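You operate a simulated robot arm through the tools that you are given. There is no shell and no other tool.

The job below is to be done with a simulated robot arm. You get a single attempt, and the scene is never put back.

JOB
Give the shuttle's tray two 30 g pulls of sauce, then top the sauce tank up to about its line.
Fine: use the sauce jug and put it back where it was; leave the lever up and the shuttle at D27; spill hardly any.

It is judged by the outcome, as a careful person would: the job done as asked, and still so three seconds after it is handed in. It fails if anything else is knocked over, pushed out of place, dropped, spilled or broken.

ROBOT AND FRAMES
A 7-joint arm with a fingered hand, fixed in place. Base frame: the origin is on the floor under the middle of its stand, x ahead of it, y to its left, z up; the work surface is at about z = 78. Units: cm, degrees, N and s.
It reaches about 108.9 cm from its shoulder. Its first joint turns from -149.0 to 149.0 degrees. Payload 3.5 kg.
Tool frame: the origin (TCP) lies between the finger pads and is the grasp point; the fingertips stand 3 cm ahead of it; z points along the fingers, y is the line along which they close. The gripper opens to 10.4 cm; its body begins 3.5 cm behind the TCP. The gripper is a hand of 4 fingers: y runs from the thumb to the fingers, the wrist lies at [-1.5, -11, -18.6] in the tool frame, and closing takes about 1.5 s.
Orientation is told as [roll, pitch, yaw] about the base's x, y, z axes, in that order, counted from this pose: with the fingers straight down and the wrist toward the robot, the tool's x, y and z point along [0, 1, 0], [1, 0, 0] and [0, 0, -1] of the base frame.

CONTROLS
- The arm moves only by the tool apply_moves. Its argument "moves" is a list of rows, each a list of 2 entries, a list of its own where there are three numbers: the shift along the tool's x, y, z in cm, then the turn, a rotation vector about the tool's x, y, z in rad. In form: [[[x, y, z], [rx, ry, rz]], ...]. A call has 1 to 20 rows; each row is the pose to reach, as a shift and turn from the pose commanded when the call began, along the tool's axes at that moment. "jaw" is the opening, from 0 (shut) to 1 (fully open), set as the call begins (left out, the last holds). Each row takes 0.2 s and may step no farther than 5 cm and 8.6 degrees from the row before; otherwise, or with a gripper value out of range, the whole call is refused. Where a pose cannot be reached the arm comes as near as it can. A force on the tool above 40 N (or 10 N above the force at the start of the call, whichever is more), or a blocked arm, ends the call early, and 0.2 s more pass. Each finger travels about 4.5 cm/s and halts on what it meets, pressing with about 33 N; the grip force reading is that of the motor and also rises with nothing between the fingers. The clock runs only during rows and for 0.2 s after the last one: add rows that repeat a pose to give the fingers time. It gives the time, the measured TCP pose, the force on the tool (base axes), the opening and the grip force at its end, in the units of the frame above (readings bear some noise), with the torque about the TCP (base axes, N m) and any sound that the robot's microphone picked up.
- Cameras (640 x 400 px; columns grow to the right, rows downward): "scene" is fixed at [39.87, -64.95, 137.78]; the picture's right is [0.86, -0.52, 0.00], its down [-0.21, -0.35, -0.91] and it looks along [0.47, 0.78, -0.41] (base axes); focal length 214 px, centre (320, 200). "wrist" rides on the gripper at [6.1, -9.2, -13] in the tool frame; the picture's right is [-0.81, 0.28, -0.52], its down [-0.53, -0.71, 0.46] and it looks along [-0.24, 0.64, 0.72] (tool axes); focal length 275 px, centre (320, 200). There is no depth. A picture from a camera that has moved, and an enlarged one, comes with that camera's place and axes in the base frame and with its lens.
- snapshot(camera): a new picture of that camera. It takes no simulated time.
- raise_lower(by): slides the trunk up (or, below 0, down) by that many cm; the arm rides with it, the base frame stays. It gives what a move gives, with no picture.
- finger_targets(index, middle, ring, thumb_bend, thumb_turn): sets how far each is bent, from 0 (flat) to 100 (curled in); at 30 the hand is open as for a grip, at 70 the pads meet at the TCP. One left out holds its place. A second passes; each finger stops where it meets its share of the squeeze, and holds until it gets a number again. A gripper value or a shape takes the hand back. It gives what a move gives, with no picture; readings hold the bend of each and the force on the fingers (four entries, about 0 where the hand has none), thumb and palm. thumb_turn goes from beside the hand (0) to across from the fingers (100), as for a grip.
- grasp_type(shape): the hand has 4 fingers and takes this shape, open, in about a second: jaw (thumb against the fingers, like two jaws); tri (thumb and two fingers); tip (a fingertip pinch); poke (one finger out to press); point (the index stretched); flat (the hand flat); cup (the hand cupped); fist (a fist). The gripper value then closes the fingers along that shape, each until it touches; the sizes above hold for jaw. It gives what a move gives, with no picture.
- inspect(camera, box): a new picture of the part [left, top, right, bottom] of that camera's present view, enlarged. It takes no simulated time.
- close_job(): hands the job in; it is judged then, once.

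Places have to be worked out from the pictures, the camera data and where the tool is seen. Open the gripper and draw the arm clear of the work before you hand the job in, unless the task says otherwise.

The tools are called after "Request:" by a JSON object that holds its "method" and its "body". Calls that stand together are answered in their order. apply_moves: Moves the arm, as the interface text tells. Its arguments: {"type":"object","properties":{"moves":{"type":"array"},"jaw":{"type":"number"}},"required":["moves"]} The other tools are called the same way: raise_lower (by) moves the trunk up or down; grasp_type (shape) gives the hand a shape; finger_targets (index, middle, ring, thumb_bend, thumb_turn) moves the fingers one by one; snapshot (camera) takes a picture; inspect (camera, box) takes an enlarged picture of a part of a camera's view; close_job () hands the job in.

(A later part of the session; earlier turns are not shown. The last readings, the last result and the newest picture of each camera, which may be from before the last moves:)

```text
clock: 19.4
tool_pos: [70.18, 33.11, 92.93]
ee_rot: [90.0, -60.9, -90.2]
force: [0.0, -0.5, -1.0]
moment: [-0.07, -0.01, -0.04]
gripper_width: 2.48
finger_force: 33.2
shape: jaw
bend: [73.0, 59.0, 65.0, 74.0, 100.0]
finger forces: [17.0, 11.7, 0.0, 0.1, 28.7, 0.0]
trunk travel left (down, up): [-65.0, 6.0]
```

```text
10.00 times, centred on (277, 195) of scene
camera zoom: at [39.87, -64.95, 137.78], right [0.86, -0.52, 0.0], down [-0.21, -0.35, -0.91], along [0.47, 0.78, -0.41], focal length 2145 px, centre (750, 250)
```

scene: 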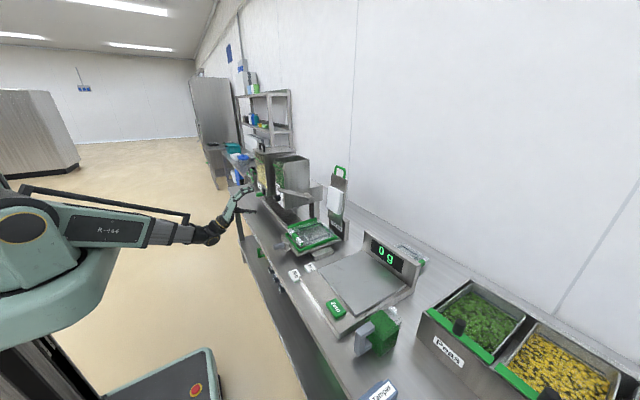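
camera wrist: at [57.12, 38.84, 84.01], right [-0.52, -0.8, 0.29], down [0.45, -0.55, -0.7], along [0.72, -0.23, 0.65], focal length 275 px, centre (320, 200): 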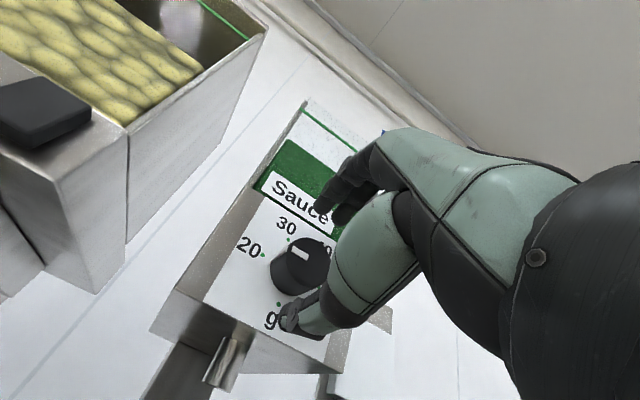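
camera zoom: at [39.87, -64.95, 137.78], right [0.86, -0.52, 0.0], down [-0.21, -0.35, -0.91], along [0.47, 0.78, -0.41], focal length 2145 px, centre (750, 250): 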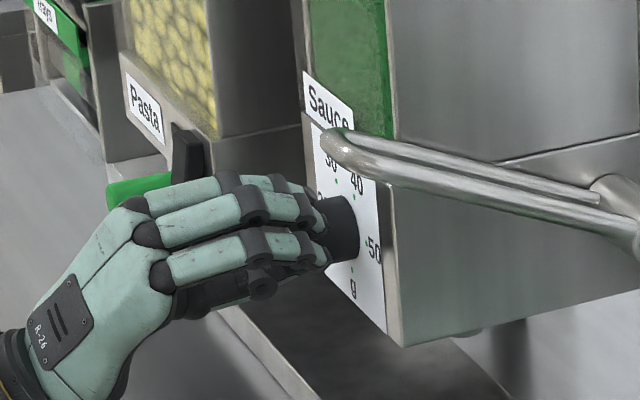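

The pointer followed by about 30°. I'll turn the remaining 30° to reach the 30 mark.

Request:
{"method": "apply_moves", "body": {"moves": [[[0, 0, 0], [0, 0, 0.105]], [[0, 0, 0], [0, 0, 0.21]], [[0, 0, 0], [0, 0, 0.314]], [[0, 0, 0], [0, 0, 0.419]], [[0, 0, 0], [0, 0, 0.524]]]}}

Request:
{"method": "inspect", "body": {"camera": "wrist", "box": [230, 170, 390, 350]}}

Request:
{"method": "inspect", "body": {"camera": "scene", "box": [262, 175, 292, 215]}}

```text
clock: 20.2
tool_pos: [70.39, 34.23, 93.7]
ee_rot: [86.8, -44.3, -89.5]
force: [0.1, -14.4, -26.7]
moment: [0.1, 0.39, -0.26]
gripper_width: 2.16
finger_force: 32.7
shape: jaw
bend: [75.0, 57.0, 62.0, 73.0, 100.0]
finger forces: [2.6, 13.2, 11.8, 0.0, 26.6, 0.0]
out of reach, approached as far as the arm can: row 3, 4
trunk travel left (down, up): [-65.0, 6.0]
stopped in row 4: the force on the tool passed its limit at 45 N (the readings are from after the stop); the commanded pose is now the measured one
```

```text
2.22 times, centred on (310, 260) of wrist
camera zoom: at [57.67, 45.37, 92.33], right [-0.56, -0.75, -0.37], down [0.42, 0.13, -0.9], along [0.72, -0.65, 0.25], focal length 612 px, centre (342, 67)
```

zoom: 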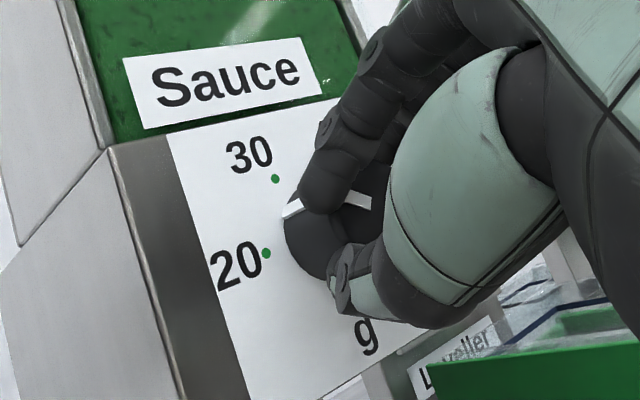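

```text
10.00 times, centred on (277, 195) of scene
camera zoom: at [39.87, -64.95, 137.78], right [0.86, -0.52, 0.0], down [-0.21, -0.35, -0.91], along [0.47, 0.78, -0.41], focal length 2145 px, centre (750, 250)
```

zoom: 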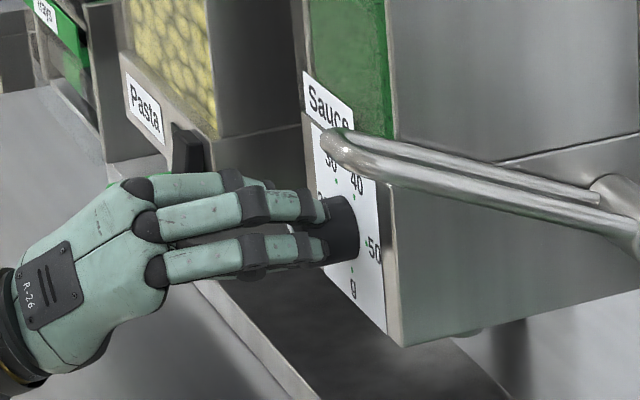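

The roll limit was reached at about 43°, so I'll release the knob and back straight out, then regrip from a neutral roll.

Request:
{"method": "apply_moves", "body": {"moves": [[[0, 0, 0], [0, 0, 0]], [[0, 0, 0], [0, 0, 0]], [[0, 0, 0], [0, 0, 0]], [[0, 0, 0], [0, 0, 0]], [[0, 0, 0], [0, 0, 0]], [[0, 0, 0], [0, 0, 0]]], "jaw": 0.65}}

Request:
{"method": "inspect", "body": {"camera": "wrist", "box": [230, 170, 390, 350]}}

Request:
{"method": "inspect", "body": {"camera": "scene", "box": [262, 175, 292, 215]}}

```text
clock: 21.6
tool_pos: [70.17, 34.45, 94.32]
ee_rot: [87.6, -44.2, -89.8]
force: [-0.5, 0.1, 0.2]
moment: [0.01, -0.05, 0.01]
gripper_width: 6.73
finger_force: 0.1
shape: jaw
bend: [28.0, 39.0, 36.0, 62.0, 100.0]
finger forces: [0.0, 0.1, 0.1, 0.1, 0.0, 0.0]
trunk travel left (down, up): [-65.0, 6.0]
```

```text
2.22 times, centred on (310, 260) of wrist
camera zoom: at [57.41, 45.56, 92.71], right [-0.55, -0.75, -0.37], down [0.43, 0.13, -0.89], along [0.72, -0.65, 0.25], focal length 612 px, centre (342, 67)
```

zoom: 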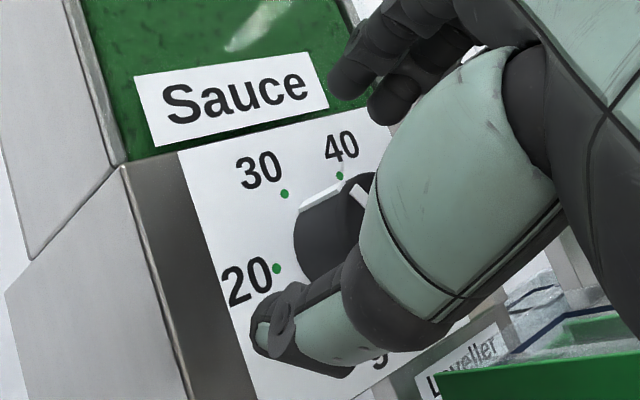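

```text
10.00 times, centred on (277, 195) of scene
camera zoom: at [39.87, -64.95, 137.78], right [0.86, -0.52, 0.0], down [-0.21, -0.35, -0.91], along [0.47, 0.78, -0.41], focal length 2145 px, centre (750, 250)
```

zoom: 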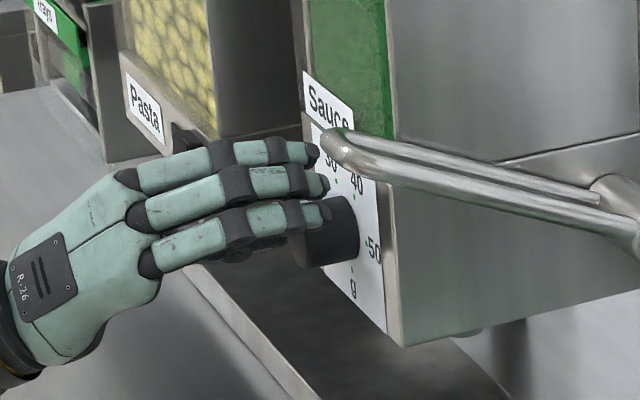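

Request:
{"method": "apply_moves", "body": {"moves": [[[0, 0, -2], [0, 0, 0]], [[0, 0, -4.5], [0, 0, 0]], [[0, 0, -7], [0, 0, 0]], [[0, 0, -7], [0, 0, -0.13]], [[0, 0, -7], [0, 0, -0.26]], [[0, 0, -7], [0, 0, -0.39]], [[0, 0, -7], [0, 0, -0.52]]]}}

Request:
{"method": "snapshot", "body": {"camera": "wrist"}}

Request:
{"method": "inspect", "body": {"camera": "wrist", "box": [180, 180, 320, 320]}}

```text
clock: 23.2
tool_pos: [63.1, 34.55, 94.5]
ee_rot: [83.7, -74.1, -85.4]
force: [0.7, 0.3, -0.3]
moment: [0.0, 0.01, -0.04]
gripper_width: 6.73
finger_force: 0.0
shape: jaw
bend: [28.0, 39.0, 36.0, 62.0, 100.0]
finger forces: [0.0, 0.0, 0.1, 0.0, 0.1, 0.0]
trunk travel left (down, up): [-65.0, 6.0]
```

```text
taken
camera wrist: at [50.22, 43.3, 87.79], right [-0.54, -0.84, 0.06], down [0.42, -0.33, -0.85], along [0.73, -0.43, 0.53], focal length 275 px, centre (320, 200)
```

wrist: 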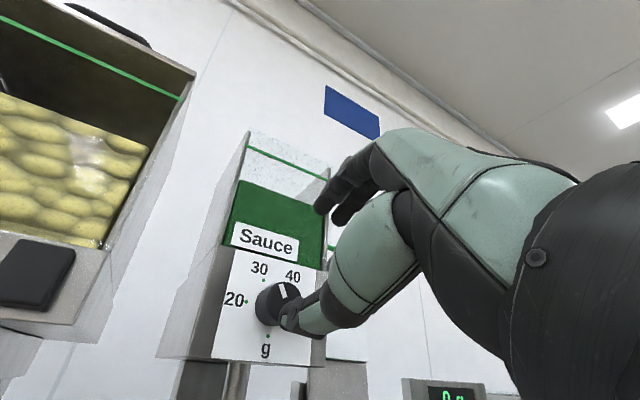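

```text
2.86 times, centred on (250, 250) of wrist
camera zoom: at [50.22, 43.3, 87.79], right [-0.54, -0.84, 0.06], down [0.42, -0.33, -0.85], along [0.73, -0.43, 0.53], focal length 786 px, centre (520, 57)
```

zoom: 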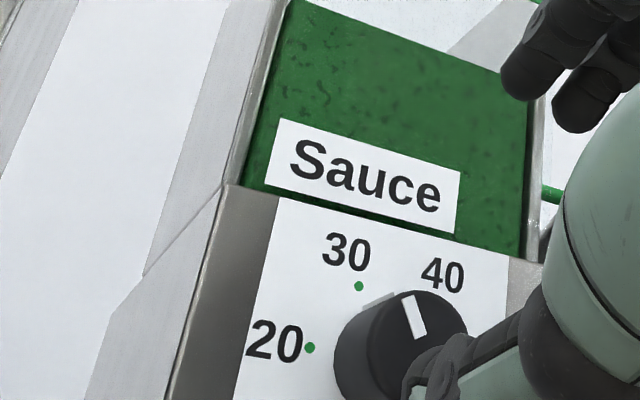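

The pointer reads about 45° left of vertical, and the 30 mark is at 30°, so about 15° is left. I'll re-centre, go in again and regrip at this roll.

Request:
{"method": "apply_moves", "body": {"moves": [[[-0.8, -0.5, 0.5], [0, 0, 0]], [[-1.5, -1.01, 2.0], [0, 0, 0]], [[-1.5, -1.01, 4.5], [0, 0, 0]], [[-1.5, -1.01, 7.18], [0, 0, 0]], [[-1.5, -1.01, 7.18], [0, 0, 0]]]}}

Request:
{"method": "apply_moves", "body": {"moves": [[[0, 0, 0], [0, 0, 0]], [[0, 0, 0], [0, 0, 0]], [[0, 0, 0], [0, 0, 0]], [[0, 0, 0], [0, 0, 0]], [[0, 0, 0], [0, 0, 0]], [[0, 0, 0], [0, 0, 0]], [[0, 0, 0], [0, 0, 0]]], "jaw": 0.0}}

Request:
{"method": "inspect", "body": {"camera": "wrist", "box": [230, 170, 390, 350]}}

```text
clock: 24.4
tool_pos: [70.38, 33.38, 92.99]
ee_rot: [83.7, -74.0, -85.4]
force: [-0.4, 0.5, -1.0]
moment: [0.02, 0.01, -0.01]
gripper_width: 6.7
finger_force: 0.2
shape: jaw
bend: [28.0, 39.0, 36.0, 62.0, 100.0]
finger forces: [0.1, 0.0, 0.1, 0.1, 0.0, 0.0]
trunk travel left (down, up): [-65.0, 6.0]
```

```text
clock: 26.1
tool_pos: [70.44, 33.36, 92.93]
ee_rot: [83.6, -74.1, -85.3]
force: [0.0, 2.2, -2.7]
moment: [-0.01, 0.03, 0.1]
gripper_width: 2.52
finger_force: 33.1
shape: jaw
bend: [73.0, 58.0, 64.0, 74.0, 100.0]
finger forces: [16.1, 9.4, 0.1, 0.1, 29.2, 0.1]
trunk travel left (down, up): [-65.0, 6.0]
```

```text
2.22 times, centred on (310, 260) of wrist
camera zoom: at [57.4, 42.04, 86.22], right [-0.54, -0.84, 0.06], down [0.42, -0.33, -0.85], along [0.73, -0.43, 0.53], focal length 612 px, centre (342, 67)
```

zoom: 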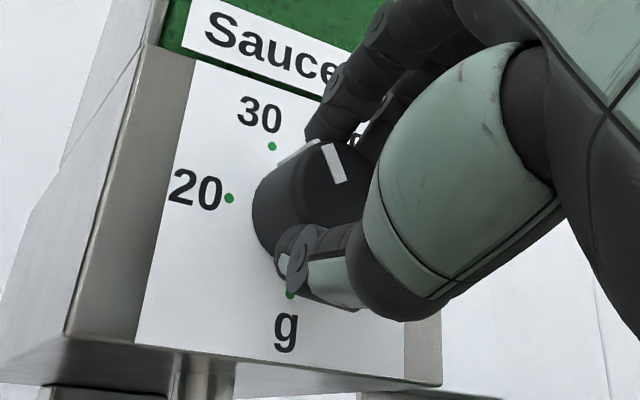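

Gripped again. I'll turn 15° further and check the pointer against the 30 dot.

Request:
{"method": "apply_moves", "body": {"moves": [[[0, 0, 0], [0, 0, 0.087]], [[0, 0, 0], [0, 0, 0.175]], [[0, 0, 0], [0, 0, 0.262]], [[0, 0, 0], [0, 0, 0.262]]]}}

Request:
{"method": "inspect", "body": {"camera": "wrist", "box": [230, 170, 390, 350]}}

```text
clock: 27.1
tool_pos: [70.4, 33.27, 92.92]
ee_rot: [86.8, -58.9, -88.5]
force: [5.7, 4.3, 1.9]
moment: [-0.04, -0.04, 0.08]
gripper_width: 2.5
finger_force: 32.8
shape: jaw
bend: [73.0, 58.0, 64.0, 74.0, 100.0]
finger forces: [18.4, 10.0, 0.0, 0.1, 27.5, 0.0]
trunk travel left (down, up): [-65.0, 6.0]
```

```text
2.22 times, centred on (310, 260) of wrist
camera zoom: at [57.47, 43.55, 88.64], right [-0.54, -0.82, -0.17], down [0.43, -0.1, -0.9], along [0.72, -0.56, 0.4], focal length 612 px, centre (342, 67)
```

zoom: 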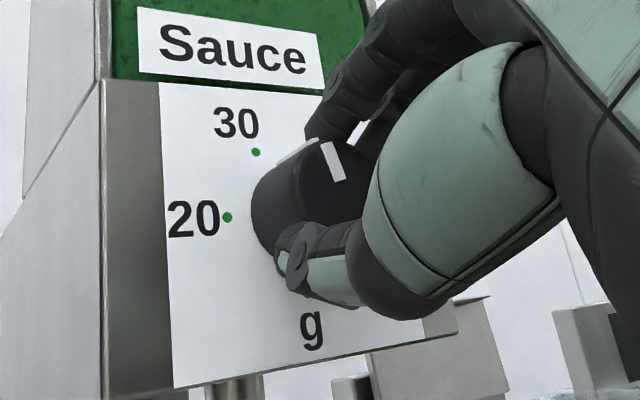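

The pointer works out to about -28°, i.e. on the 30 mark. I'll release and back out to verify.

Request:
{"method": "apply_moves", "body": {"moves": [[[0, 0, 0], [0, 0, 0]], [[0, 0, 0], [0, 0, 0]], [[0, 0, 0], [0, 0, 0]], [[0, 0, 0], [0, 0, 0]], [[0, 0, 0], [0, 0, 0]], [[0, 0, -2], [0, 0, 0]], [[0, 0, -5], [0, 0, 0]], [[0, 0, -8], [0, 0, 0]], [[0, 0, -8], [0, 0, -0.13]], [[0, 0, -8], [0, 0, -0.26]], [[0, 0, -8], [0, 0, -0.39]], [[0, 0, -8], [0, 0, -0.52]]], "jaw": 0.7}}

Request:
{"method": "snapshot", "body": {"camera": "wrist"}}

Request:
{"method": "inspect", "body": {"camera": "wrist", "box": [200, 210, 320, 330]}}

```text
clock: 29.6
tool_pos: [62.34, 33.47, 93.2]
ee_rot: [32.2, -88.0, -33.6]
force: [-0.6, 0.1, -0.2]
moment: [0.01, 0.0, 0.0]
gripper_width: 7.23
finger_force: 0.0
shape: jaw
bend: [27.0, 37.0, 34.0, 58.0, 99.0]
finger forces: [0.1, 0.0, 0.1, 0.1, 0.0, 0.0]
trunk travel left (down, up): [-65.0, 6.0]
```

```text
taken
camera wrist: at [49.16, 40.07, 84.55], right [-0.53, -0.8, 0.28], down [0.42, -0.53, -0.74], along [0.74, -0.27, 0.62], focal length 275 px, centre (320, 200)
```

wrist: 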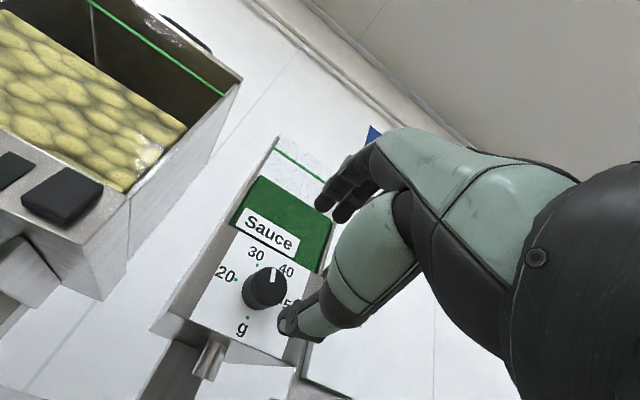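

```text
3.33 times, centred on (260, 270) of wrist
camera zoom: at [49.16, 40.07, 84.55], right [-0.53, -0.8, 0.28], down [0.42, -0.53, -0.74], along [0.74, -0.27, 0.62], focal length 918 px, centre (520, -33)
```

zoom: 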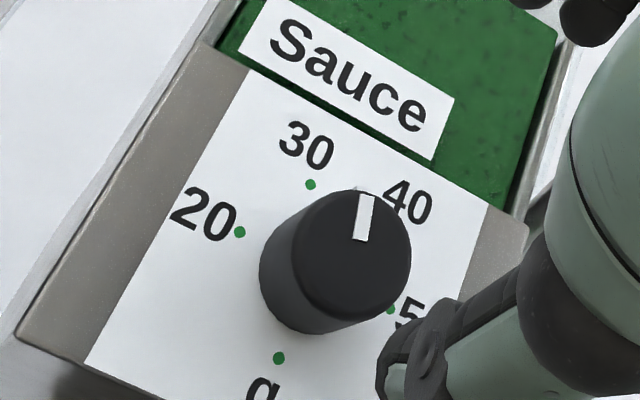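

Request:
{"method": "inspect", "body": {"camera": "wrist", "box": [230, 240, 300, 320]}}

Request:
{"method": "inspect", "body": {"camera": "scene", "box": [270, 185, 294, 210]}}

```text
5.00 times, centred on (265, 280) of wrist
camera zoom: at [49.16, 40.07, 84.55], right [-0.53, -0.8, 0.28], down [0.42, -0.53, -0.74], along [0.74, -0.27, 0.62], focal length 1376 px, centre (595, -200)
```

zoom: 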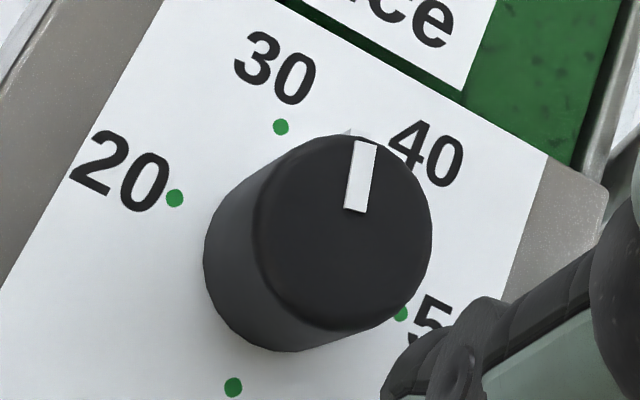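

```text
16.00 times, centred on (282, 198) of scene
camera zoom: at [39.87, -64.95, 137.78], right [0.86, -0.52, 0.0], down [-0.21, -0.35, -0.91], along [0.47, 0.78, -0.41], focal length 3432 px, centre (928, 240)
```

zoom: 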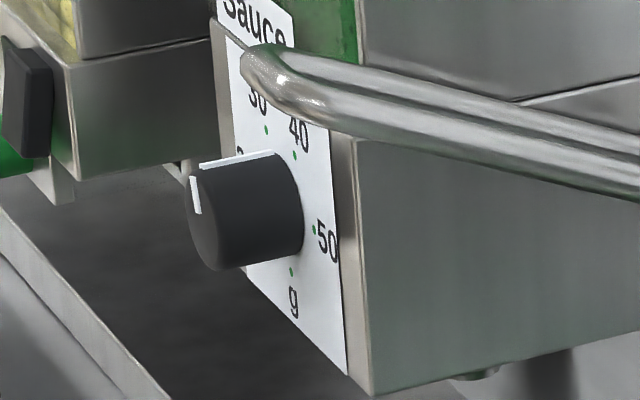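

The tick now looks closer to 10–15° past the 30 mark than I estimated while gripping. I'll tilt the camera for a squarer view of the dial before correcting.

Request:
{"method": "apply_moves", "body": {"moves": [[[-1.6, 0.1, -0.4], [0.1, 0, 0]], [[-3.2, 0.2, -0.8], [0.2, 0, 0]], [[-4.8, 0.3, -1.2], [0.3, 0, 0]], [[-6.4, 0.4, -1.3], [0.4, 0, 0]], [[-8.0, 0.5, -1.3], [0.5, 0, 0]], [[-9.6, 0.6, -1.3], [0.6, 0, 0]], [[-11.5, 0.8, -1.3], [0.733, 0, 0]]]}}

Request:
{"method": "snapshot", "body": {"camera": "wrist"}}

```text
clock: 31.2
tool_pos: [60.67, 22.05, 93.76]
ee_rot: [1.6, -46.2, -2.6]
force: [0.1, 0.4, 0.5]
moment: [0.01, -0.02, 0.01]
gripper_width: 7.28
finger_force: 0.1
shape: jaw
bend: [27.0, 37.0, 34.0, 58.0, 99.0]
finger forces: [0.0, 0.1, 0.0, 0.0, 0.0, 0.0]
trunk travel left (down, up): [-65.0, 6.0]
```

```text
taken
camera wrist: at [45.18, 28.37, 96.31], right [-0.2, -0.82, 0.54], down [-0.18, -0.51, -0.84], along [0.96, -0.27, -0.04], focal length 275 px, centre (320, 200)
```

wrist: 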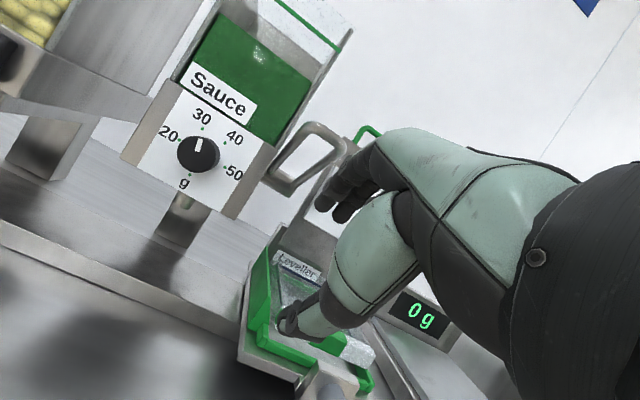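

Request:
{"method": "inspect", "body": {"camera": "wrist", "box": [150, 95, 260, 205]}}

Request:
{"method": "inspect", "body": {"camera": "wrist", "box": [220, 100, 360, 200]}}

```text
3.64 times, centred on (205, 150) of wrist
camera zoom: at [45.18, 28.37, 96.31], right [-0.2, -0.82, 0.54], down [-0.18, -0.51, -0.84], along [0.96, -0.27, -0.04], focal length 1001 px, centre (738, 382)
```

zoom: 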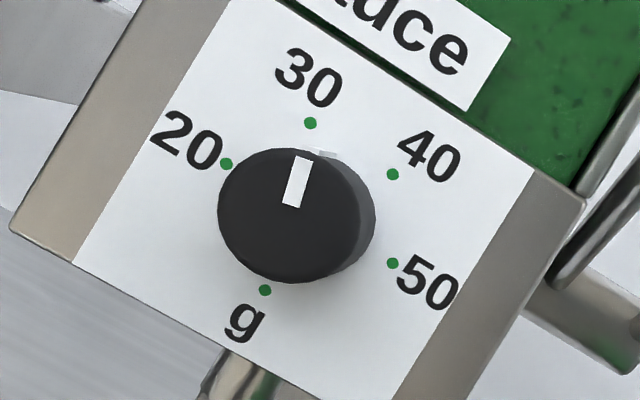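

```text
4.00 times, centred on (290, 150) of wrist
camera zoom: at [45.18, 28.37, 96.31], right [-0.2, -0.82, 0.54], down [-0.18, -0.51, -0.84], along [0.96, -0.27, -0.04], focal length 1101 px, centre (440, 400)
```

zoom: 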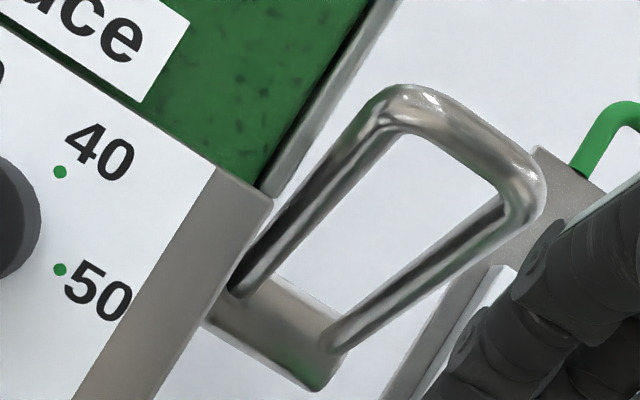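

Square view: the tick is about 17.5° left of vertical while the 30 mark is at 30°, so it overshot by about 12.5°. I'll return in front of the dial to turn it back.

Request:
{"method": "apply_moves", "body": {"moves": [[[1.6, 0.03, 0.2], [-0.11, 0, 0]], [[3.2, 0.06, 0.4], [-0.22, 0, 0]], [[4.8, 0.09, 0.6], [-0.33, 0, 0]], [[6.4, 0.12, 0.8], [-0.44, 0, 0]], [[8.0, 0.15, 1.0], [-0.55, 0, 0]], [[9.6, 0.17, 1.2], [-0.66, 0, 0]], [[11.2, 0.18, 1.4], [-0.766, 0, 0]]]}}

```text
clock: 32.9
tool_pos: [62.2, 33.22, 93.24]
ee_rot: [102.2, -88.8, -103.6]
force: [0.8, -1.5, 0.3]
moment: [-0.03, 0.0, 0.0]
gripper_width: 7.23
finger_force: 0.1
shape: jaw
bend: [27.0, 37.0, 34.0, 58.0, 99.0]
finger forces: [0.1, 0.0, 0.0, 0.0, 0.1, 0.0]
trunk travel left (down, up): [-65.0, 6.0]
```

I'll pre-roll +14°, go in to the knob and close.

Request:
{"method": "apply_moves", "body": {"moves": [[[0.05, -0.1, 1.0], [0, 0, 0.12]], [[0.1, -0.2, 3.0], [0, 0, 0.245]], [[0.15, -0.3, 5.5], [0, 0, 0.245]], [[0.2, -0.3, 8.1], [0, 0, 0.245]], [[0.2, -0.3, 8.1], [0, 0, 0.245]]]}}

Request:
{"method": "apply_moves", "body": {"moves": [[[0, 0, 0], [0, 0, 0]], [[0, 0, 0], [0, 0, 0]], [[0, 0, 0], [0, 0, 0]], [[0, 0, 0], [0, 0, 0]], [[0, 0, 0], [0, 0, 0]], [[0, 0, 0], [0, 0, 0]], [[0, 0, 0], [0, 0, 0]]], "jaw": 0.0}}

Request:
{"method": "inspect", "body": {"camera": "wrist", "box": [230, 170, 390, 350]}}

```text
clock: 34.0
tool_pos: [70.29, 33.16, 92.89]
ee_rot: [90.6, -74.7, -92.1]
force: [0.5, 0.1, -0.8]
moment: [-0.01, -0.02, -0.03]
gripper_width: 7.25
finger_force: 0.1
shape: jaw
bend: [27.0, 37.0, 34.0, 58.0, 99.0]
finger forces: [0.0, 0.1, 0.0, 0.0, 0.1, 0.0]
trunk travel left (down, up): [-65.0, 6.0]
```

```text
clock: 35.6
tool_pos: [70.21, 33.1, 93.01]
ee_rot: [90.4, -74.8, -91.8]
force: [0.8, 0.4, -5.0]
moment: [-0.01, 0.06, 0.02]
gripper_width: 2.53
finger_force: 32.8
shape: jaw
bend: [73.0, 60.0, 65.0, 74.0, 100.0]
finger forces: [16.8, 9.0, 0.0, 0.0, 30.2, 0.0]
trunk travel left (down, up): [-65.0, 6.0]
```

```text
2.22 times, centred on (310, 260) of wrist
camera zoom: at [57.55, 41.74, 85.61], right [-0.54, -0.84, 0.05], down [0.45, -0.34, -0.83], along [0.71, -0.42, 0.56], focal length 612 px, centre (342, 67)
```

zoom: 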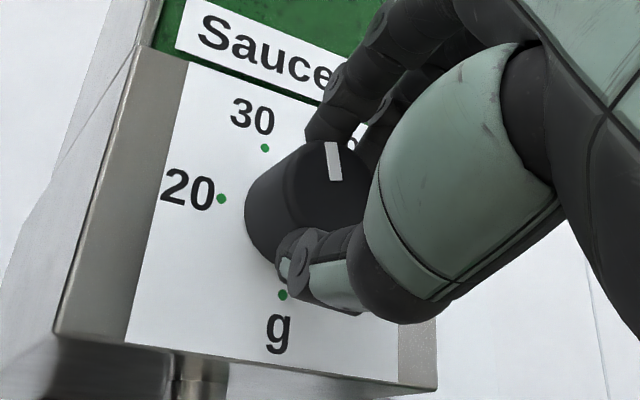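

Gripped without disturbing the pointer. I'll turn it back 12.5° and release, then back out for another square look.

Request:
{"method": "apply_moves", "body": {"moves": [[[0, 0, 0], [0, 0, -0.073]], [[0, 0, 0], [0, 0, -0.146]], [[0, 0, 0], [0, 0, -0.218]], [[0, 0, 0], [0, 0, -0.218]]]}}

Request:
{"method": "apply_moves", "body": {"moves": [[[0, 0, 0], [0, 0, 0]], [[0, 0, 0], [0, 0, 0]], [[0, 0, 0], [0, 0, 0]], [[0, 0, 0], [0, 0, 0]], [[0, 0, 0], [0, 0, 0]], [[0, 0, -2], [0, 0, 0]], [[0, 0, -5], [0, 0, 0]], [[0, 0, -8], [0, 0, 0]]], "jaw": 0.7}}

Request:
{"method": "apply_moves", "body": {"moves": [[[-1.6, 0.1, -0.4], [0.1, 0, 0]], [[-3.2, 0.2, -0.8], [0.2, 0, 0]], [[-4.8, 0.3, -1.2], [0.3, 0, 0]], [[-6.4, 0.4, -1.3], [0.4, 0, 0]], [[-8.0, 0.5, -1.3], [0.5, 0, 0]], [[-9.6, 0.6, -1.3], [0.6, 0, 0]], [[-11.5, 0.8, -1.3], [0.733, 0, 0]]]}}

Request:
{"method": "inspect", "body": {"camera": "wrist", "box": [150, 95, 260, 205]}}

```text
clock: 36.6
tool_pos: [70.34, 33.17, 92.89]
ee_rot: [92.9, -87.3, -94.3]
force: [-0.3, 1.3, -3.7]
moment: [-0.04, -0.01, 0.0]
gripper_width: 2.53
finger_force: 33.4
shape: jaw
bend: [73.0, 60.0, 65.0, 74.0, 100.0]
finger forces: [17.2, 9.0, 0.0, 0.0, 29.9, 0.0]
trunk travel left (down, up): [-65.0, 6.0]
```

```text
clock: 38.5
tool_pos: [62.16, 33.38, 92.99]
ee_rot: [93.4, -87.3, -94.9]
force: [0.2, 0.3, 0.5]
moment: [0.01, 0.0, 0.02]
gripper_width: 7.27
finger_force: 0.0
shape: jaw
bend: [27.0, 37.0, 34.0, 58.0, 99.0]
finger forces: [0.1, 0.1, 0.0, 0.0, 0.1, 0.0]
trunk travel left (down, up): [-65.0, 6.0]
```

```text
clock: 40.0
tool_pos: [60.51, 21.94, 93.19]
ee_rot: [4.2, -48.0, -4.6]
force: [-0.3, -0.8, -0.6]
moment: [0.0, 0.0, -0.01]
gripper_width: 7.25
finger_force: 0.0
shape: jaw
bend: [27.0, 37.0, 34.0, 58.0, 99.0]
finger forces: [0.0, 0.0, 0.1, 0.0, 0.0, 0.0]
trunk travel left (down, up): [-65.0, 6.0]
```

```text
3.64 times, centred on (205, 150) of wrist
camera zoom: at [44.92, 28.33, 95.32], right [-0.22, -0.83, 0.51], down [-0.15, -0.49, -0.86], along [0.96, -0.27, -0.02], focal length 1001 px, centre (738, 382)
```

zoom: 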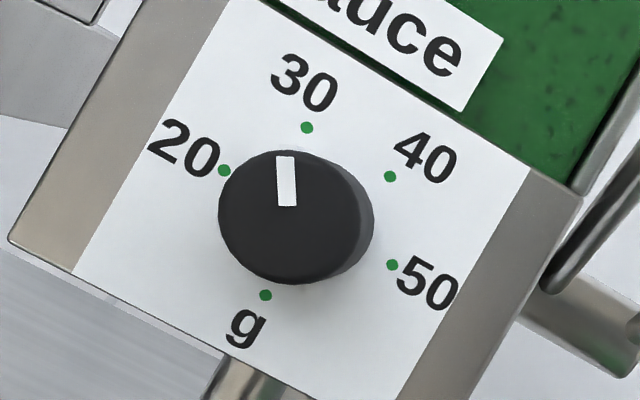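

The tick is now within about 3° of the 30 dot, which is good. Next is the shuttle: with the fingers closed and pointing down I'll move to the right of its grey handle, staying high at first.

Request:
{"method": "apply_moves", "body": {"moves": [[[-2.2, 0.6, -0.2], [0.105, -0.004, -0.006]], [[-4.4, 1.2, -0.4], [0.21, -0.009, -0.011]], [[-6.6, 1.8, -0.6], [0.314, -0.013, -0.017]], [[-8.8, 2.4, -0.8], [0.419, -0.018, -0.022]], [[-11.0, 3.0, -1.0], [0.524, -0.022, -0.028]], [[-13.2, 3.6, -1.2], [0.629, -0.026, -0.034]], [[-15.4, 4.2, -1.4], [0.733, -0.031, -0.039]], [[-17.65, 4.78, -1.66], [0.838, -0.035, -0.045]]], "jaw": 0.0}}

Request:
{"method": "snapshot", "body": {"camera": "wrist"}}

Request:
{"method": "inspect", "body": {"camera": "scene", "box": [220, 180, 360, 290]}}

```text
clock: 41.9
tool_pos: [62.13, 3.87, 97.03]
ee_rot: [0.0, -0.2, 0.2]
force: [-0.8, -0.2, 0.1]
moment: [0.0, -0.04, 0.01]
gripper_width: 0.02
finger_force: 32.8
shape: jaw
bend: [70.0, 70.0, 70.0, 46.0, 100.0]
finger forces: [0.1, 0.0, 0.1, 0.0, 0.0, 0.1]
trunk travel left (down, up): [-65.0, 6.0]
```

```text
taken
camera wrist: at [53.02, 10.04, 110.0], right [0.28, -0.81, 0.52], down [-0.71, -0.53, -0.46], along [0.65, -0.24, -0.72], focal length 275 px, centre (320, 200)
```

wrist: 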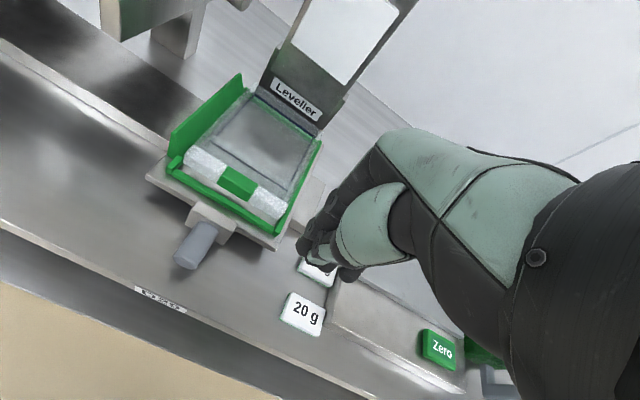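

```text
3.64 times, centred on (290, 235) of scene
camera zoom: at [39.87, -64.95, 137.78], right [0.86, -0.52, 0.0], down [-0.21, -0.35, -0.91], along [0.47, 0.78, -0.41], focal length 780 px, centre (429, 73)
```

zoom: 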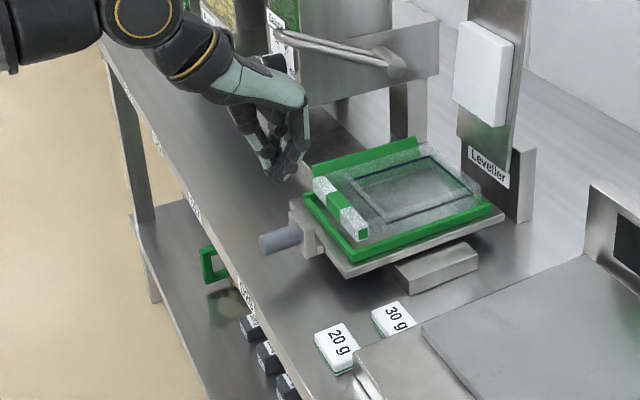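

The handle is at x 62–65.5, y≈10.8, z≈83 and the shuttle is at D29. I'll lower the closed fingers to its right, in the gap between it and the 20 g block.

Request:
{"method": "apply_moves", "body": {"moves": [[[0, 0.4, 3.2], [0, 0, 0]], [[0, 0.8, 6.4], [0, 0, 0]], [[0, 1.2, 9.6], [0, 0, 0]], [[0, 1.4, 12.6], [0, 0, 0]]]}}

Request:
{"method": "snapshot", "body": {"camera": "wrist"}}

Request:
{"method": "inspect", "body": {"camera": "scene", "box": [240, 190, 340, 290]}}

```text
clock: 42.9
tool_pos: [63.61, 3.89, 84.13]
ee_rot: [-0.1, -0.2, 0.1]
force: [0.0, 0.6, 0.1]
moment: [0.0, 0.03, 0.0]
gripper_width: 0.01
finger_force: 32.9
shape: jaw
bend: [70.0, 70.0, 70.0, 46.0, 100.0]
finger forces: [0.0, 0.0, 0.1, 0.1, 0.0, 0.0]
trunk travel left (down, up): [-65.0, 6.0]
```

```text
taken
camera wrist: at [54.42, 10.08, 97.26], right [0.27, -0.81, 0.52], down [-0.71, -0.53, -0.46], along [0.65, -0.24, -0.72], focal length 275 px, centre (320, 200)
```

wrist: 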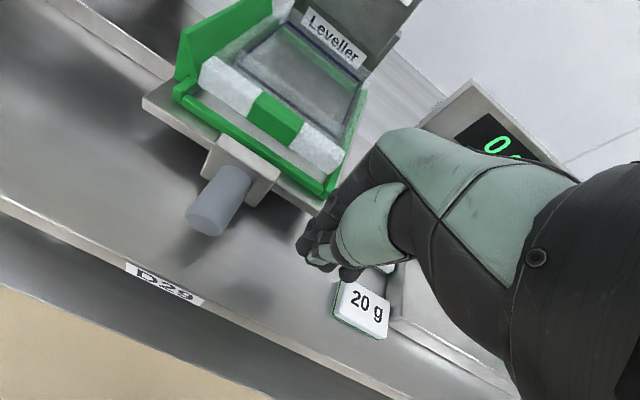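

```text
4.00 times, centred on (290, 240) of scene
camera zoom: at [39.87, -64.95, 137.78], right [0.86, -0.52, 0.0], down [-0.21, -0.35, -0.91], along [0.47, 0.78, -0.41], focal length 858 px, centre (440, 40)
```

zoom: 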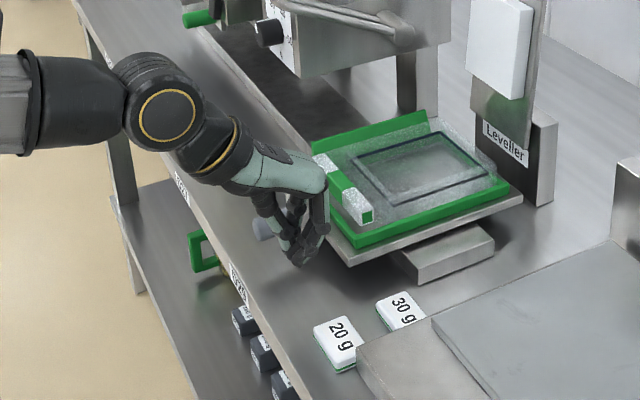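

I'll shift 1.4 cm back towards the robot so the fingers only meet the handle, then push it slowly to +y and watch.

Request:
{"method": "apply_moves", "body": {"moves": [[[0, -1.4, 0], [0, 0, 0]], [[1.0, -1.4, 0], [0, 0, 0]], [[2.0, -1.4, 0], [0, 0, 0]], [[3.0, -1.4, 0], [0, 0, 0]], [[4.0, -1.4, 0], [0, 0, 0]], [[5.0, -1.4, 0], [0, 0, 0]], [[6.0, -1.4, 0], [0, 0, 0]]]}}

Request:
{"method": "snapshot", "body": {"camera": "wrist"}}

Request:
{"method": "inspect", "body": {"camera": "scene", "box": [240, 190, 340, 290]}}

```text
clock: 44.5
tool_pos: [62.2, 9.95, 84.33]
ee_rot: [-0.2, -0.3, 0.0]
force: [-0.9, 0.1, 0.6]
moment: [0.0, 0.0, -0.03]
gripper_width: 0.0
finger_force: 33.2
shape: jaw
bend: [70.0, 70.0, 70.0, 46.0, 100.0]
finger forces: [0.1, 0.0, 0.0, 0.1, 0.0, 0.0]
trunk travel left (down, up): [-65.0, 6.0]
```

```text
taken
camera wrist: at [53.0, 16.08, 97.35], right [0.27, -0.81, 0.52], down [-0.71, -0.53, -0.46], along [0.65, -0.24, -0.72], focal length 275 px, centre (320, 200)
```

wrist: 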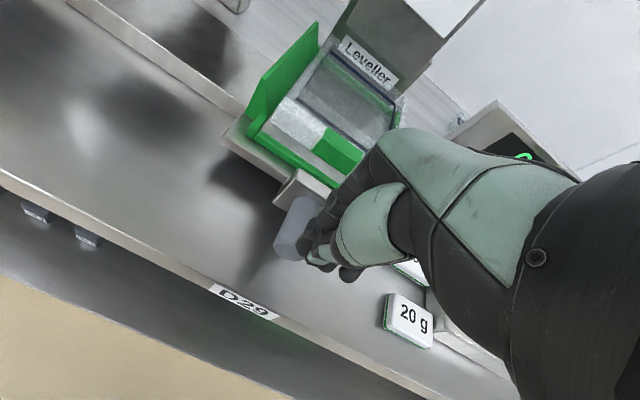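

```text
4.00 times, centred on (290, 240) of scene
camera zoom: at [39.87, -64.95, 137.78], right [0.86, -0.52, 0.0], down [-0.21, -0.35, -0.91], along [0.47, 0.78, -0.41], focal length 858 px, centre (440, 40)
```

zoom: 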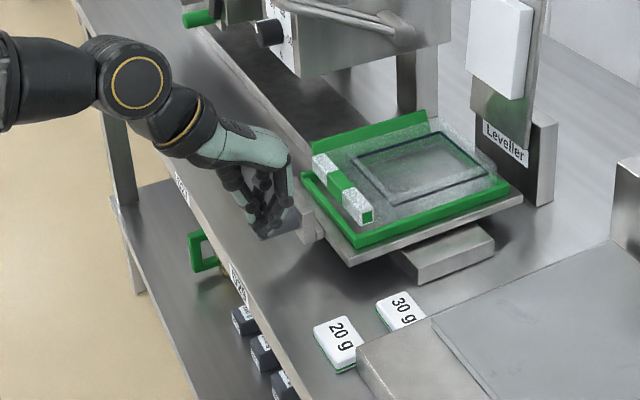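

Request:
{"method": "inspect", "body": {"camera": "wrist", "box": [250, 170, 390, 300]}}

Request:
{"method": "inspect", "body": {"camera": "scene", "box": [268, 220, 308, 255]}}

```text
3.08 times, centred on (320, 235) of wrist
camera zoom: at [53.0, 16.08, 97.35], right [0.27, -0.81, 0.52], down [-0.71, -0.53, -0.46], along [0.65, -0.24, -0.72], focal length 847 px, centre (320, 92)
```

zoom: 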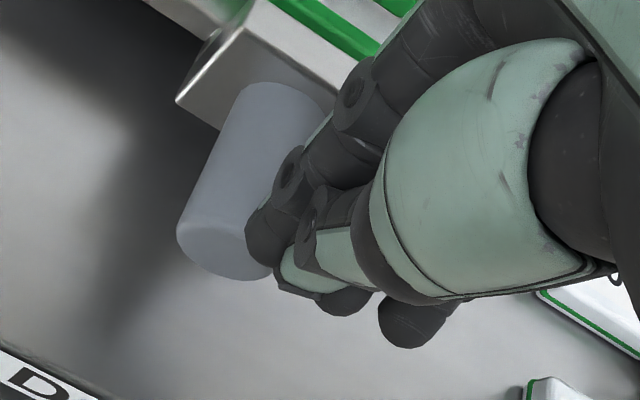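

```text
11.43 times, centred on (288, 238) of scene
camera zoom: at [39.87, -64.95, 137.78], right [0.86, -0.52, 0.0], down [-0.21, -0.35, -0.91], along [0.47, 0.78, -0.41], focal length 2451 px, centre (686, -229)
```

zoom: 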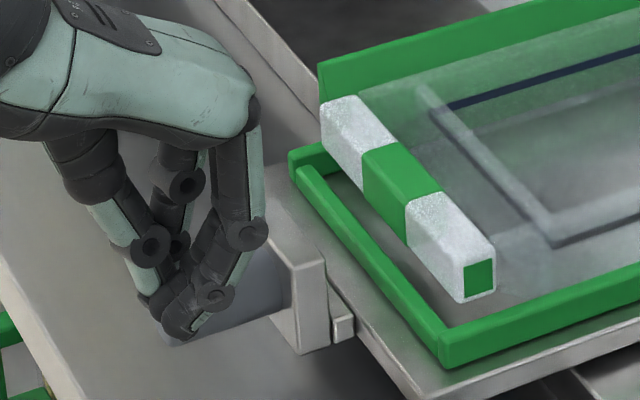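

The closed fingertips seem to ride just above the handle rather than beside it. I'll back off 5 cm, lower 2 cm and push again.

Request:
{"method": "apply_moves", "body": {"moves": [[[-2.5, 0, 0], [0, 0, 0]], [[-5, 0, 0], [0, 0, 0]], [[-5.5, 0, 1.0], [0, 0, 0]], [[-5.5, 0, 2.0], [0, 0, 0]], [[-4.5, 0, 2.0], [0, 0, 0]], [[-3.5, 0, 2.0], [0, 0, 0]], [[-2.5, 0, 2.0], [0, 0, 0]], [[-1.5, 0, 2.0], [0, 0, 0]], [[-0.5, 0, 2.0], [0, 0, 0]]]}}

Request:
{"method": "inspect", "body": {"camera": "wrist", "box": [200, 150, 400, 320]}}

Request:
{"method": "inspect", "body": {"camera": "scene", "box": [268, 220, 308, 255]}}

```text
clock: 46.5
tool_pos: [62.16, 9.51, 82.46]
ee_rot: [-0.2, -0.2, 0.0]
force: [0.3, -3.3, -0.3]
moment: [-0.11, -0.01, -0.02]
gripper_width: 0.0
finger_force: 33.4
shape: jaw
bend: [70.0, 70.0, 70.0, 46.0, 100.0]
finger forces: [0.0, 0.0, 0.0, 0.0, 0.0, 0.1]
trunk travel left (down, up): [-65.0, 6.0]
```

```text
2.35 times, centred on (300, 235) of wrist
camera zoom: at [53.03, 15.61, 95.36], right [0.27, -0.81, 0.52], down [-0.71, -0.53, -0.46], along [0.65, -0.24, -0.72], focal length 648 px, centre (367, 118)
```

zoom: 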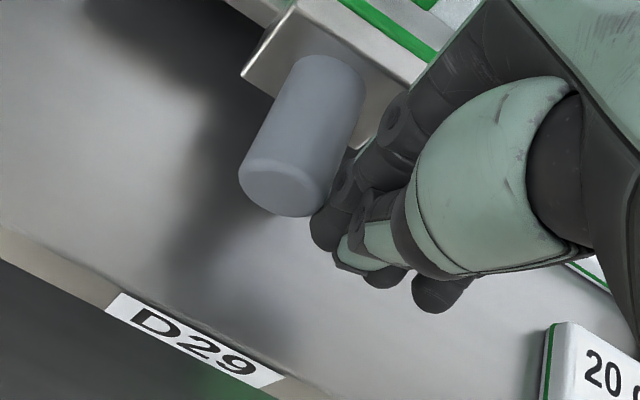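

```text
11.43 times, centred on (288, 238) of scene
camera zoom: at [39.87, -64.95, 137.78], right [0.86, -0.52, 0.0], down [-0.21, -0.35, -0.91], along [0.47, 0.78, -0.41], focal length 2451 px, centre (686, -229)
```

zoom: 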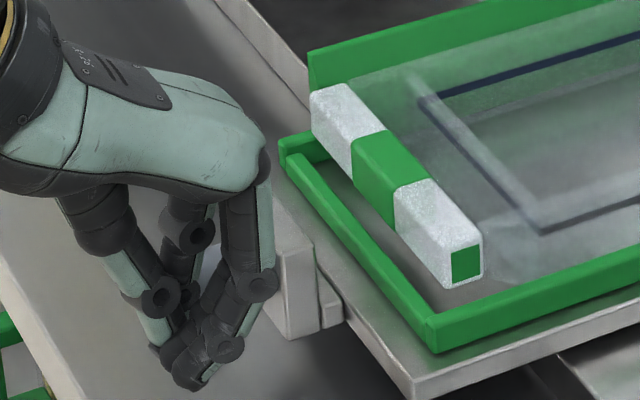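

Now the fingers are pushing the handle (3 N) and the shuttle is moving. I'll keep pushing slowly, 10 cm first.

Request:
{"method": "apply_moves", "body": {"moves": [[[1, 0, 0], [0, 0, 0]], [[2, 0, 0], [0, 0, 0]], [[3, 0, 0], [0, 0, 0]], [[4, 0, 0], [0, 0, 0]], [[5, 0, 0], [0, 0, 0]], [[6, 0, 0], [0, 0, 0]], [[7, 0, 0], [0, 0, 0]], [[8, 0, 0], [0, 0, 0]], [[9, 0, 0], [0, 0, 0]], [[10, 0, 0], [0, 0, 0]]]}}

Request:
{"method": "snapshot", "body": {"camera": "wrist"}}

Request:
{"method": "inspect", "body": {"camera": "scene", "box": [240, 170, 340, 270]}}

```text
clock: 48.6
tool_pos: [62.22, 19.57, 82.21]
ee_rot: [0.0, -0.3, 0.0]
force: [0.1, 0.1, -0.3]
moment: [-0.01, 0.02, 0.0]
gripper_width: 0.0
finger_force: 32.7
shape: jaw
bend: [70.0, 70.0, 70.0, 46.0, 100.0]
finger forces: [0.0, 0.1, 0.0, 0.1, 0.0, 0.1]
trunk travel left (down, up): [-65.0, 6.0]
```

```text
taken
camera wrist: at [53.1, 25.58, 95.35], right [0.27, -0.81, 0.52], down [-0.71, -0.53, -0.46], along [0.65, -0.24, -0.72], focal length 275 px, centre (320, 200)
```

wrist: 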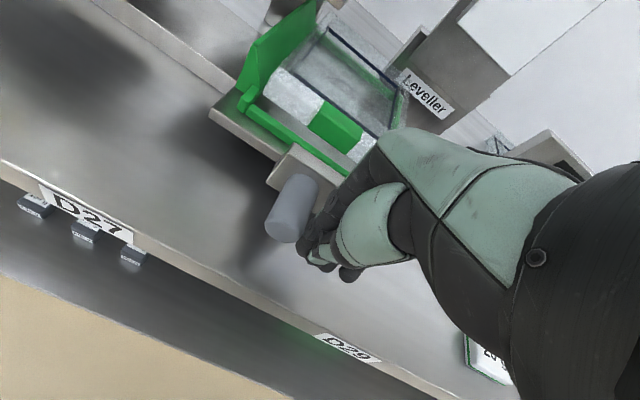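

```text
4.00 times, centred on (290, 220) of scene
camera zoom: at [39.87, -64.95, 137.78], right [0.86, -0.52, 0.0], down [-0.21, -0.35, -0.91], along [0.47, 0.78, -0.41], focal length 858 px, centre (440, 120)
```

zoom: 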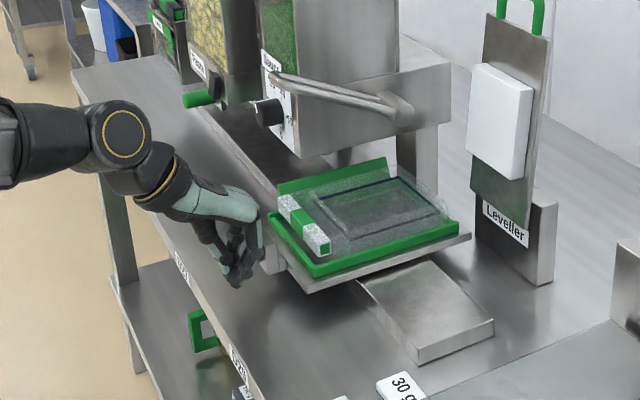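

The shuttle has gone about halfway (handle near y≈22.5). I'll push 8 cm more, a bit slower, then compare handle and D27 label.

Request:
{"method": "apply_moves", "body": {"moves": [[[0.8, 0, 0], [0, 0, 0]], [[1.6, 0, 0], [0, 0, 0]], [[2.4, 0, 0], [0, 0, 0]], [[3.2, 0, 0], [0, 0, 0]], [[4, 0, 0], [0, 0, 0]], [[4.8, 0, 0], [0, 0, 0]], [[5.6, 0, 0], [0, 0, 0]], [[6.4, 0, 0], [0, 0, 0]], [[7.2, 0, 0], [0, 0, 0]], [[8, 0, 0], [0, 0, 0]]]}}

Request:
{"method": "snapshot", "body": {"camera": "wrist"}}

Request:
{"method": "inspect", "body": {"camera": "scene", "box": [240, 170, 340, 270]}}

```text
clock: 50.9
tool_pos: [62.28, 27.47, 82.46]
ee_rot: [-0.1, -0.2, 0.0]
force: [0.1, -0.8, 0.0]
moment: [0.01, 0.03, -0.01]
gripper_width: 0.0
finger_force: 33.2
shape: jaw
bend: [70.0, 70.0, 70.0, 47.0, 100.0]
finger forces: [0.0, 0.0, 0.1, 0.1, 0.1, 0.1]
trunk travel left (down, up): [-65.0, 6.0]
```

```text
taken
camera wrist: at [53.04, 33.6, 95.37], right [0.27, -0.81, 0.52], down [-0.71, -0.53, -0.46], along [0.65, -0.24, -0.72], focal length 275 px, centre (320, 200)
```

wrist: 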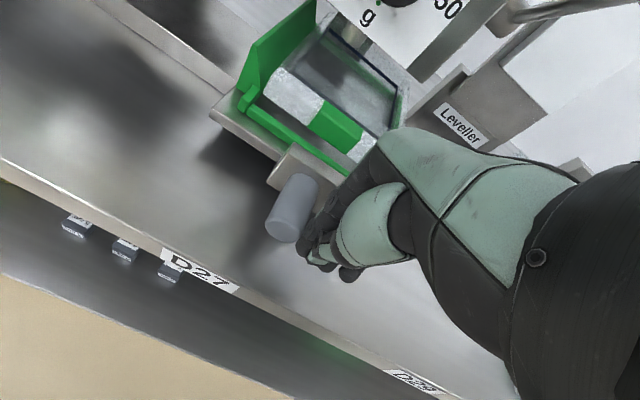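

```text
4.00 times, centred on (290, 220) of scene
camera zoom: at [39.87, -64.95, 137.78], right [0.86, -0.52, 0.0], down [-0.21, -0.35, -0.91], along [0.47, 0.78, -0.41], focal length 858 px, centre (440, 120)
```

zoom: 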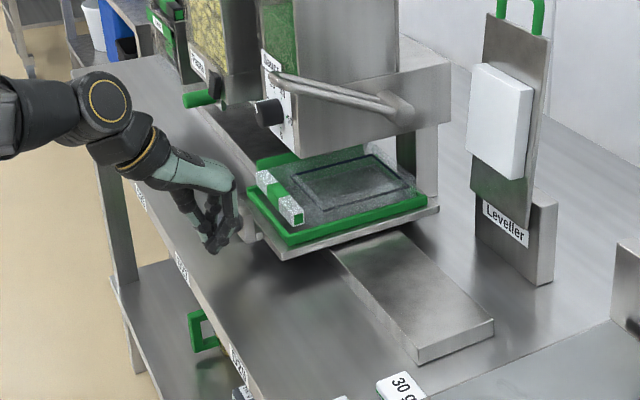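

D27's label is at y≈33.1 and the handle at ≈30.7, so I'll push about 2 cm more in small steps.

Request:
{"method": "apply_moves", "body": {"moves": [[[0.5, 0, 0], [0, 0, 0]], [[1.0, 0, 0], [0, 0, 0]], [[1.5, 0, 0], [0, 0, 0]], [[2.0, 0, 0], [0, 0, 0]], [[2.0, 0, 0], [0, 0, 0]]]}}

Request:
{"method": "snapshot", "body": {"camera": "wrist"}}

```text
clock: 52.0
tool_pos: [62.28, 29.46, 82.27]
ee_rot: [-0.1, -0.2, 0.0]
force: [-0.1, 0.2, 0.0]
moment: [-0.02, -0.04, 0.02]
gripper_width: 0.0
finger_force: 33.0
shape: jaw
bend: [70.0, 70.0, 70.0, 47.0, 100.0]
finger forces: [0.0, 0.0, 0.0, 0.1, 0.0, 0.0]
trunk travel left (down, up): [-65.0, 6.0]
```

```text
taken
camera wrist: at [53.05, 35.59, 95.34], right [0.27, -0.81, 0.52], down [-0.71, -0.53, -0.46], along [0.65, -0.24, -0.72], focal length 275 px, centre (320, 200)
```

wrist: 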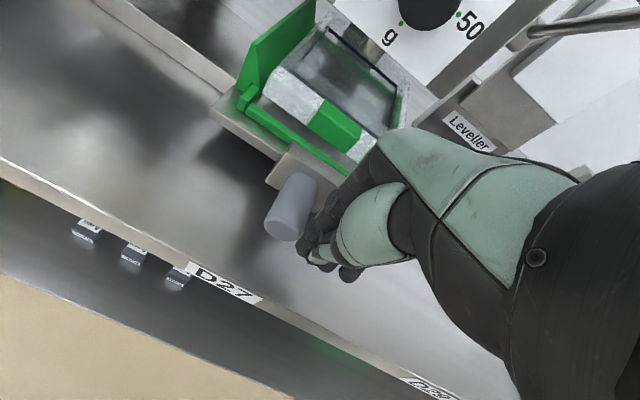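

About 0.5 cm remains. I'll push that, then withdraw 4 cm to view the handle against the label unobstructed.

Request:
{"method": "apply_moves", "body": {"moves": [[[0.25, 0, 0], [0, 0, 0]], [[0.5, 0, 0], [0, 0, 0]], [[0.5, 0, 0], [0, 0, 0]], [[-0.5, 0, 0], [0, 0, 0]], [[-1.5, 0, 0], [0, 0, 0]], [[-3.7, 0, -1.8], [0, 0, 0]]]}}

Request:
{"method": "snapshot", "body": {"camera": "wrist"}}

Request:
{"method": "inspect", "body": {"camera": "wrist", "box": [120, 120, 340, 320]}}

```text
clock: 53.5
tool_pos: [62.04, 25.81, 84.04]
ee_rot: [0.0, -0.2, 0.1]
force: [0.0, 0.7, 0.1]
moment: [-0.03, -0.04, -0.02]
gripper_width: 0.0
finger_force: 32.4
shape: jaw
bend: [70.0, 70.0, 70.0, 47.0, 100.0]
finger forces: [0.1, 0.0, 0.1, 0.0, 0.1, 0.0]
trunk travel left (down, up): [-65.0, 6.0]
```

```text
taken
camera wrist: at [52.94, 31.9, 97.13], right [0.27, -0.81, 0.52], down [-0.71, -0.53, -0.46], along [0.65, -0.24, -0.72], focal length 275 px, centre (320, 200)
```

wrist: 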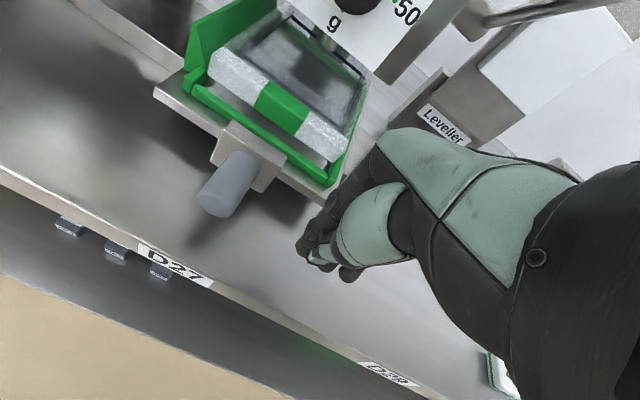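

```text
2.00 times, centred on (230, 220) of wrist
camera zoom: at [52.94, 31.9, 97.13], right [0.27, -0.81, 0.52], down [-0.71, -0.53, -0.46], along [0.65, -0.24, -0.72], focal length 551 px, centre (500, 160)
```

zoom: 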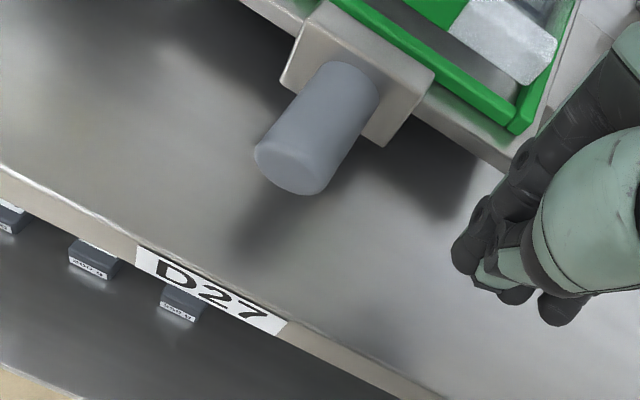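

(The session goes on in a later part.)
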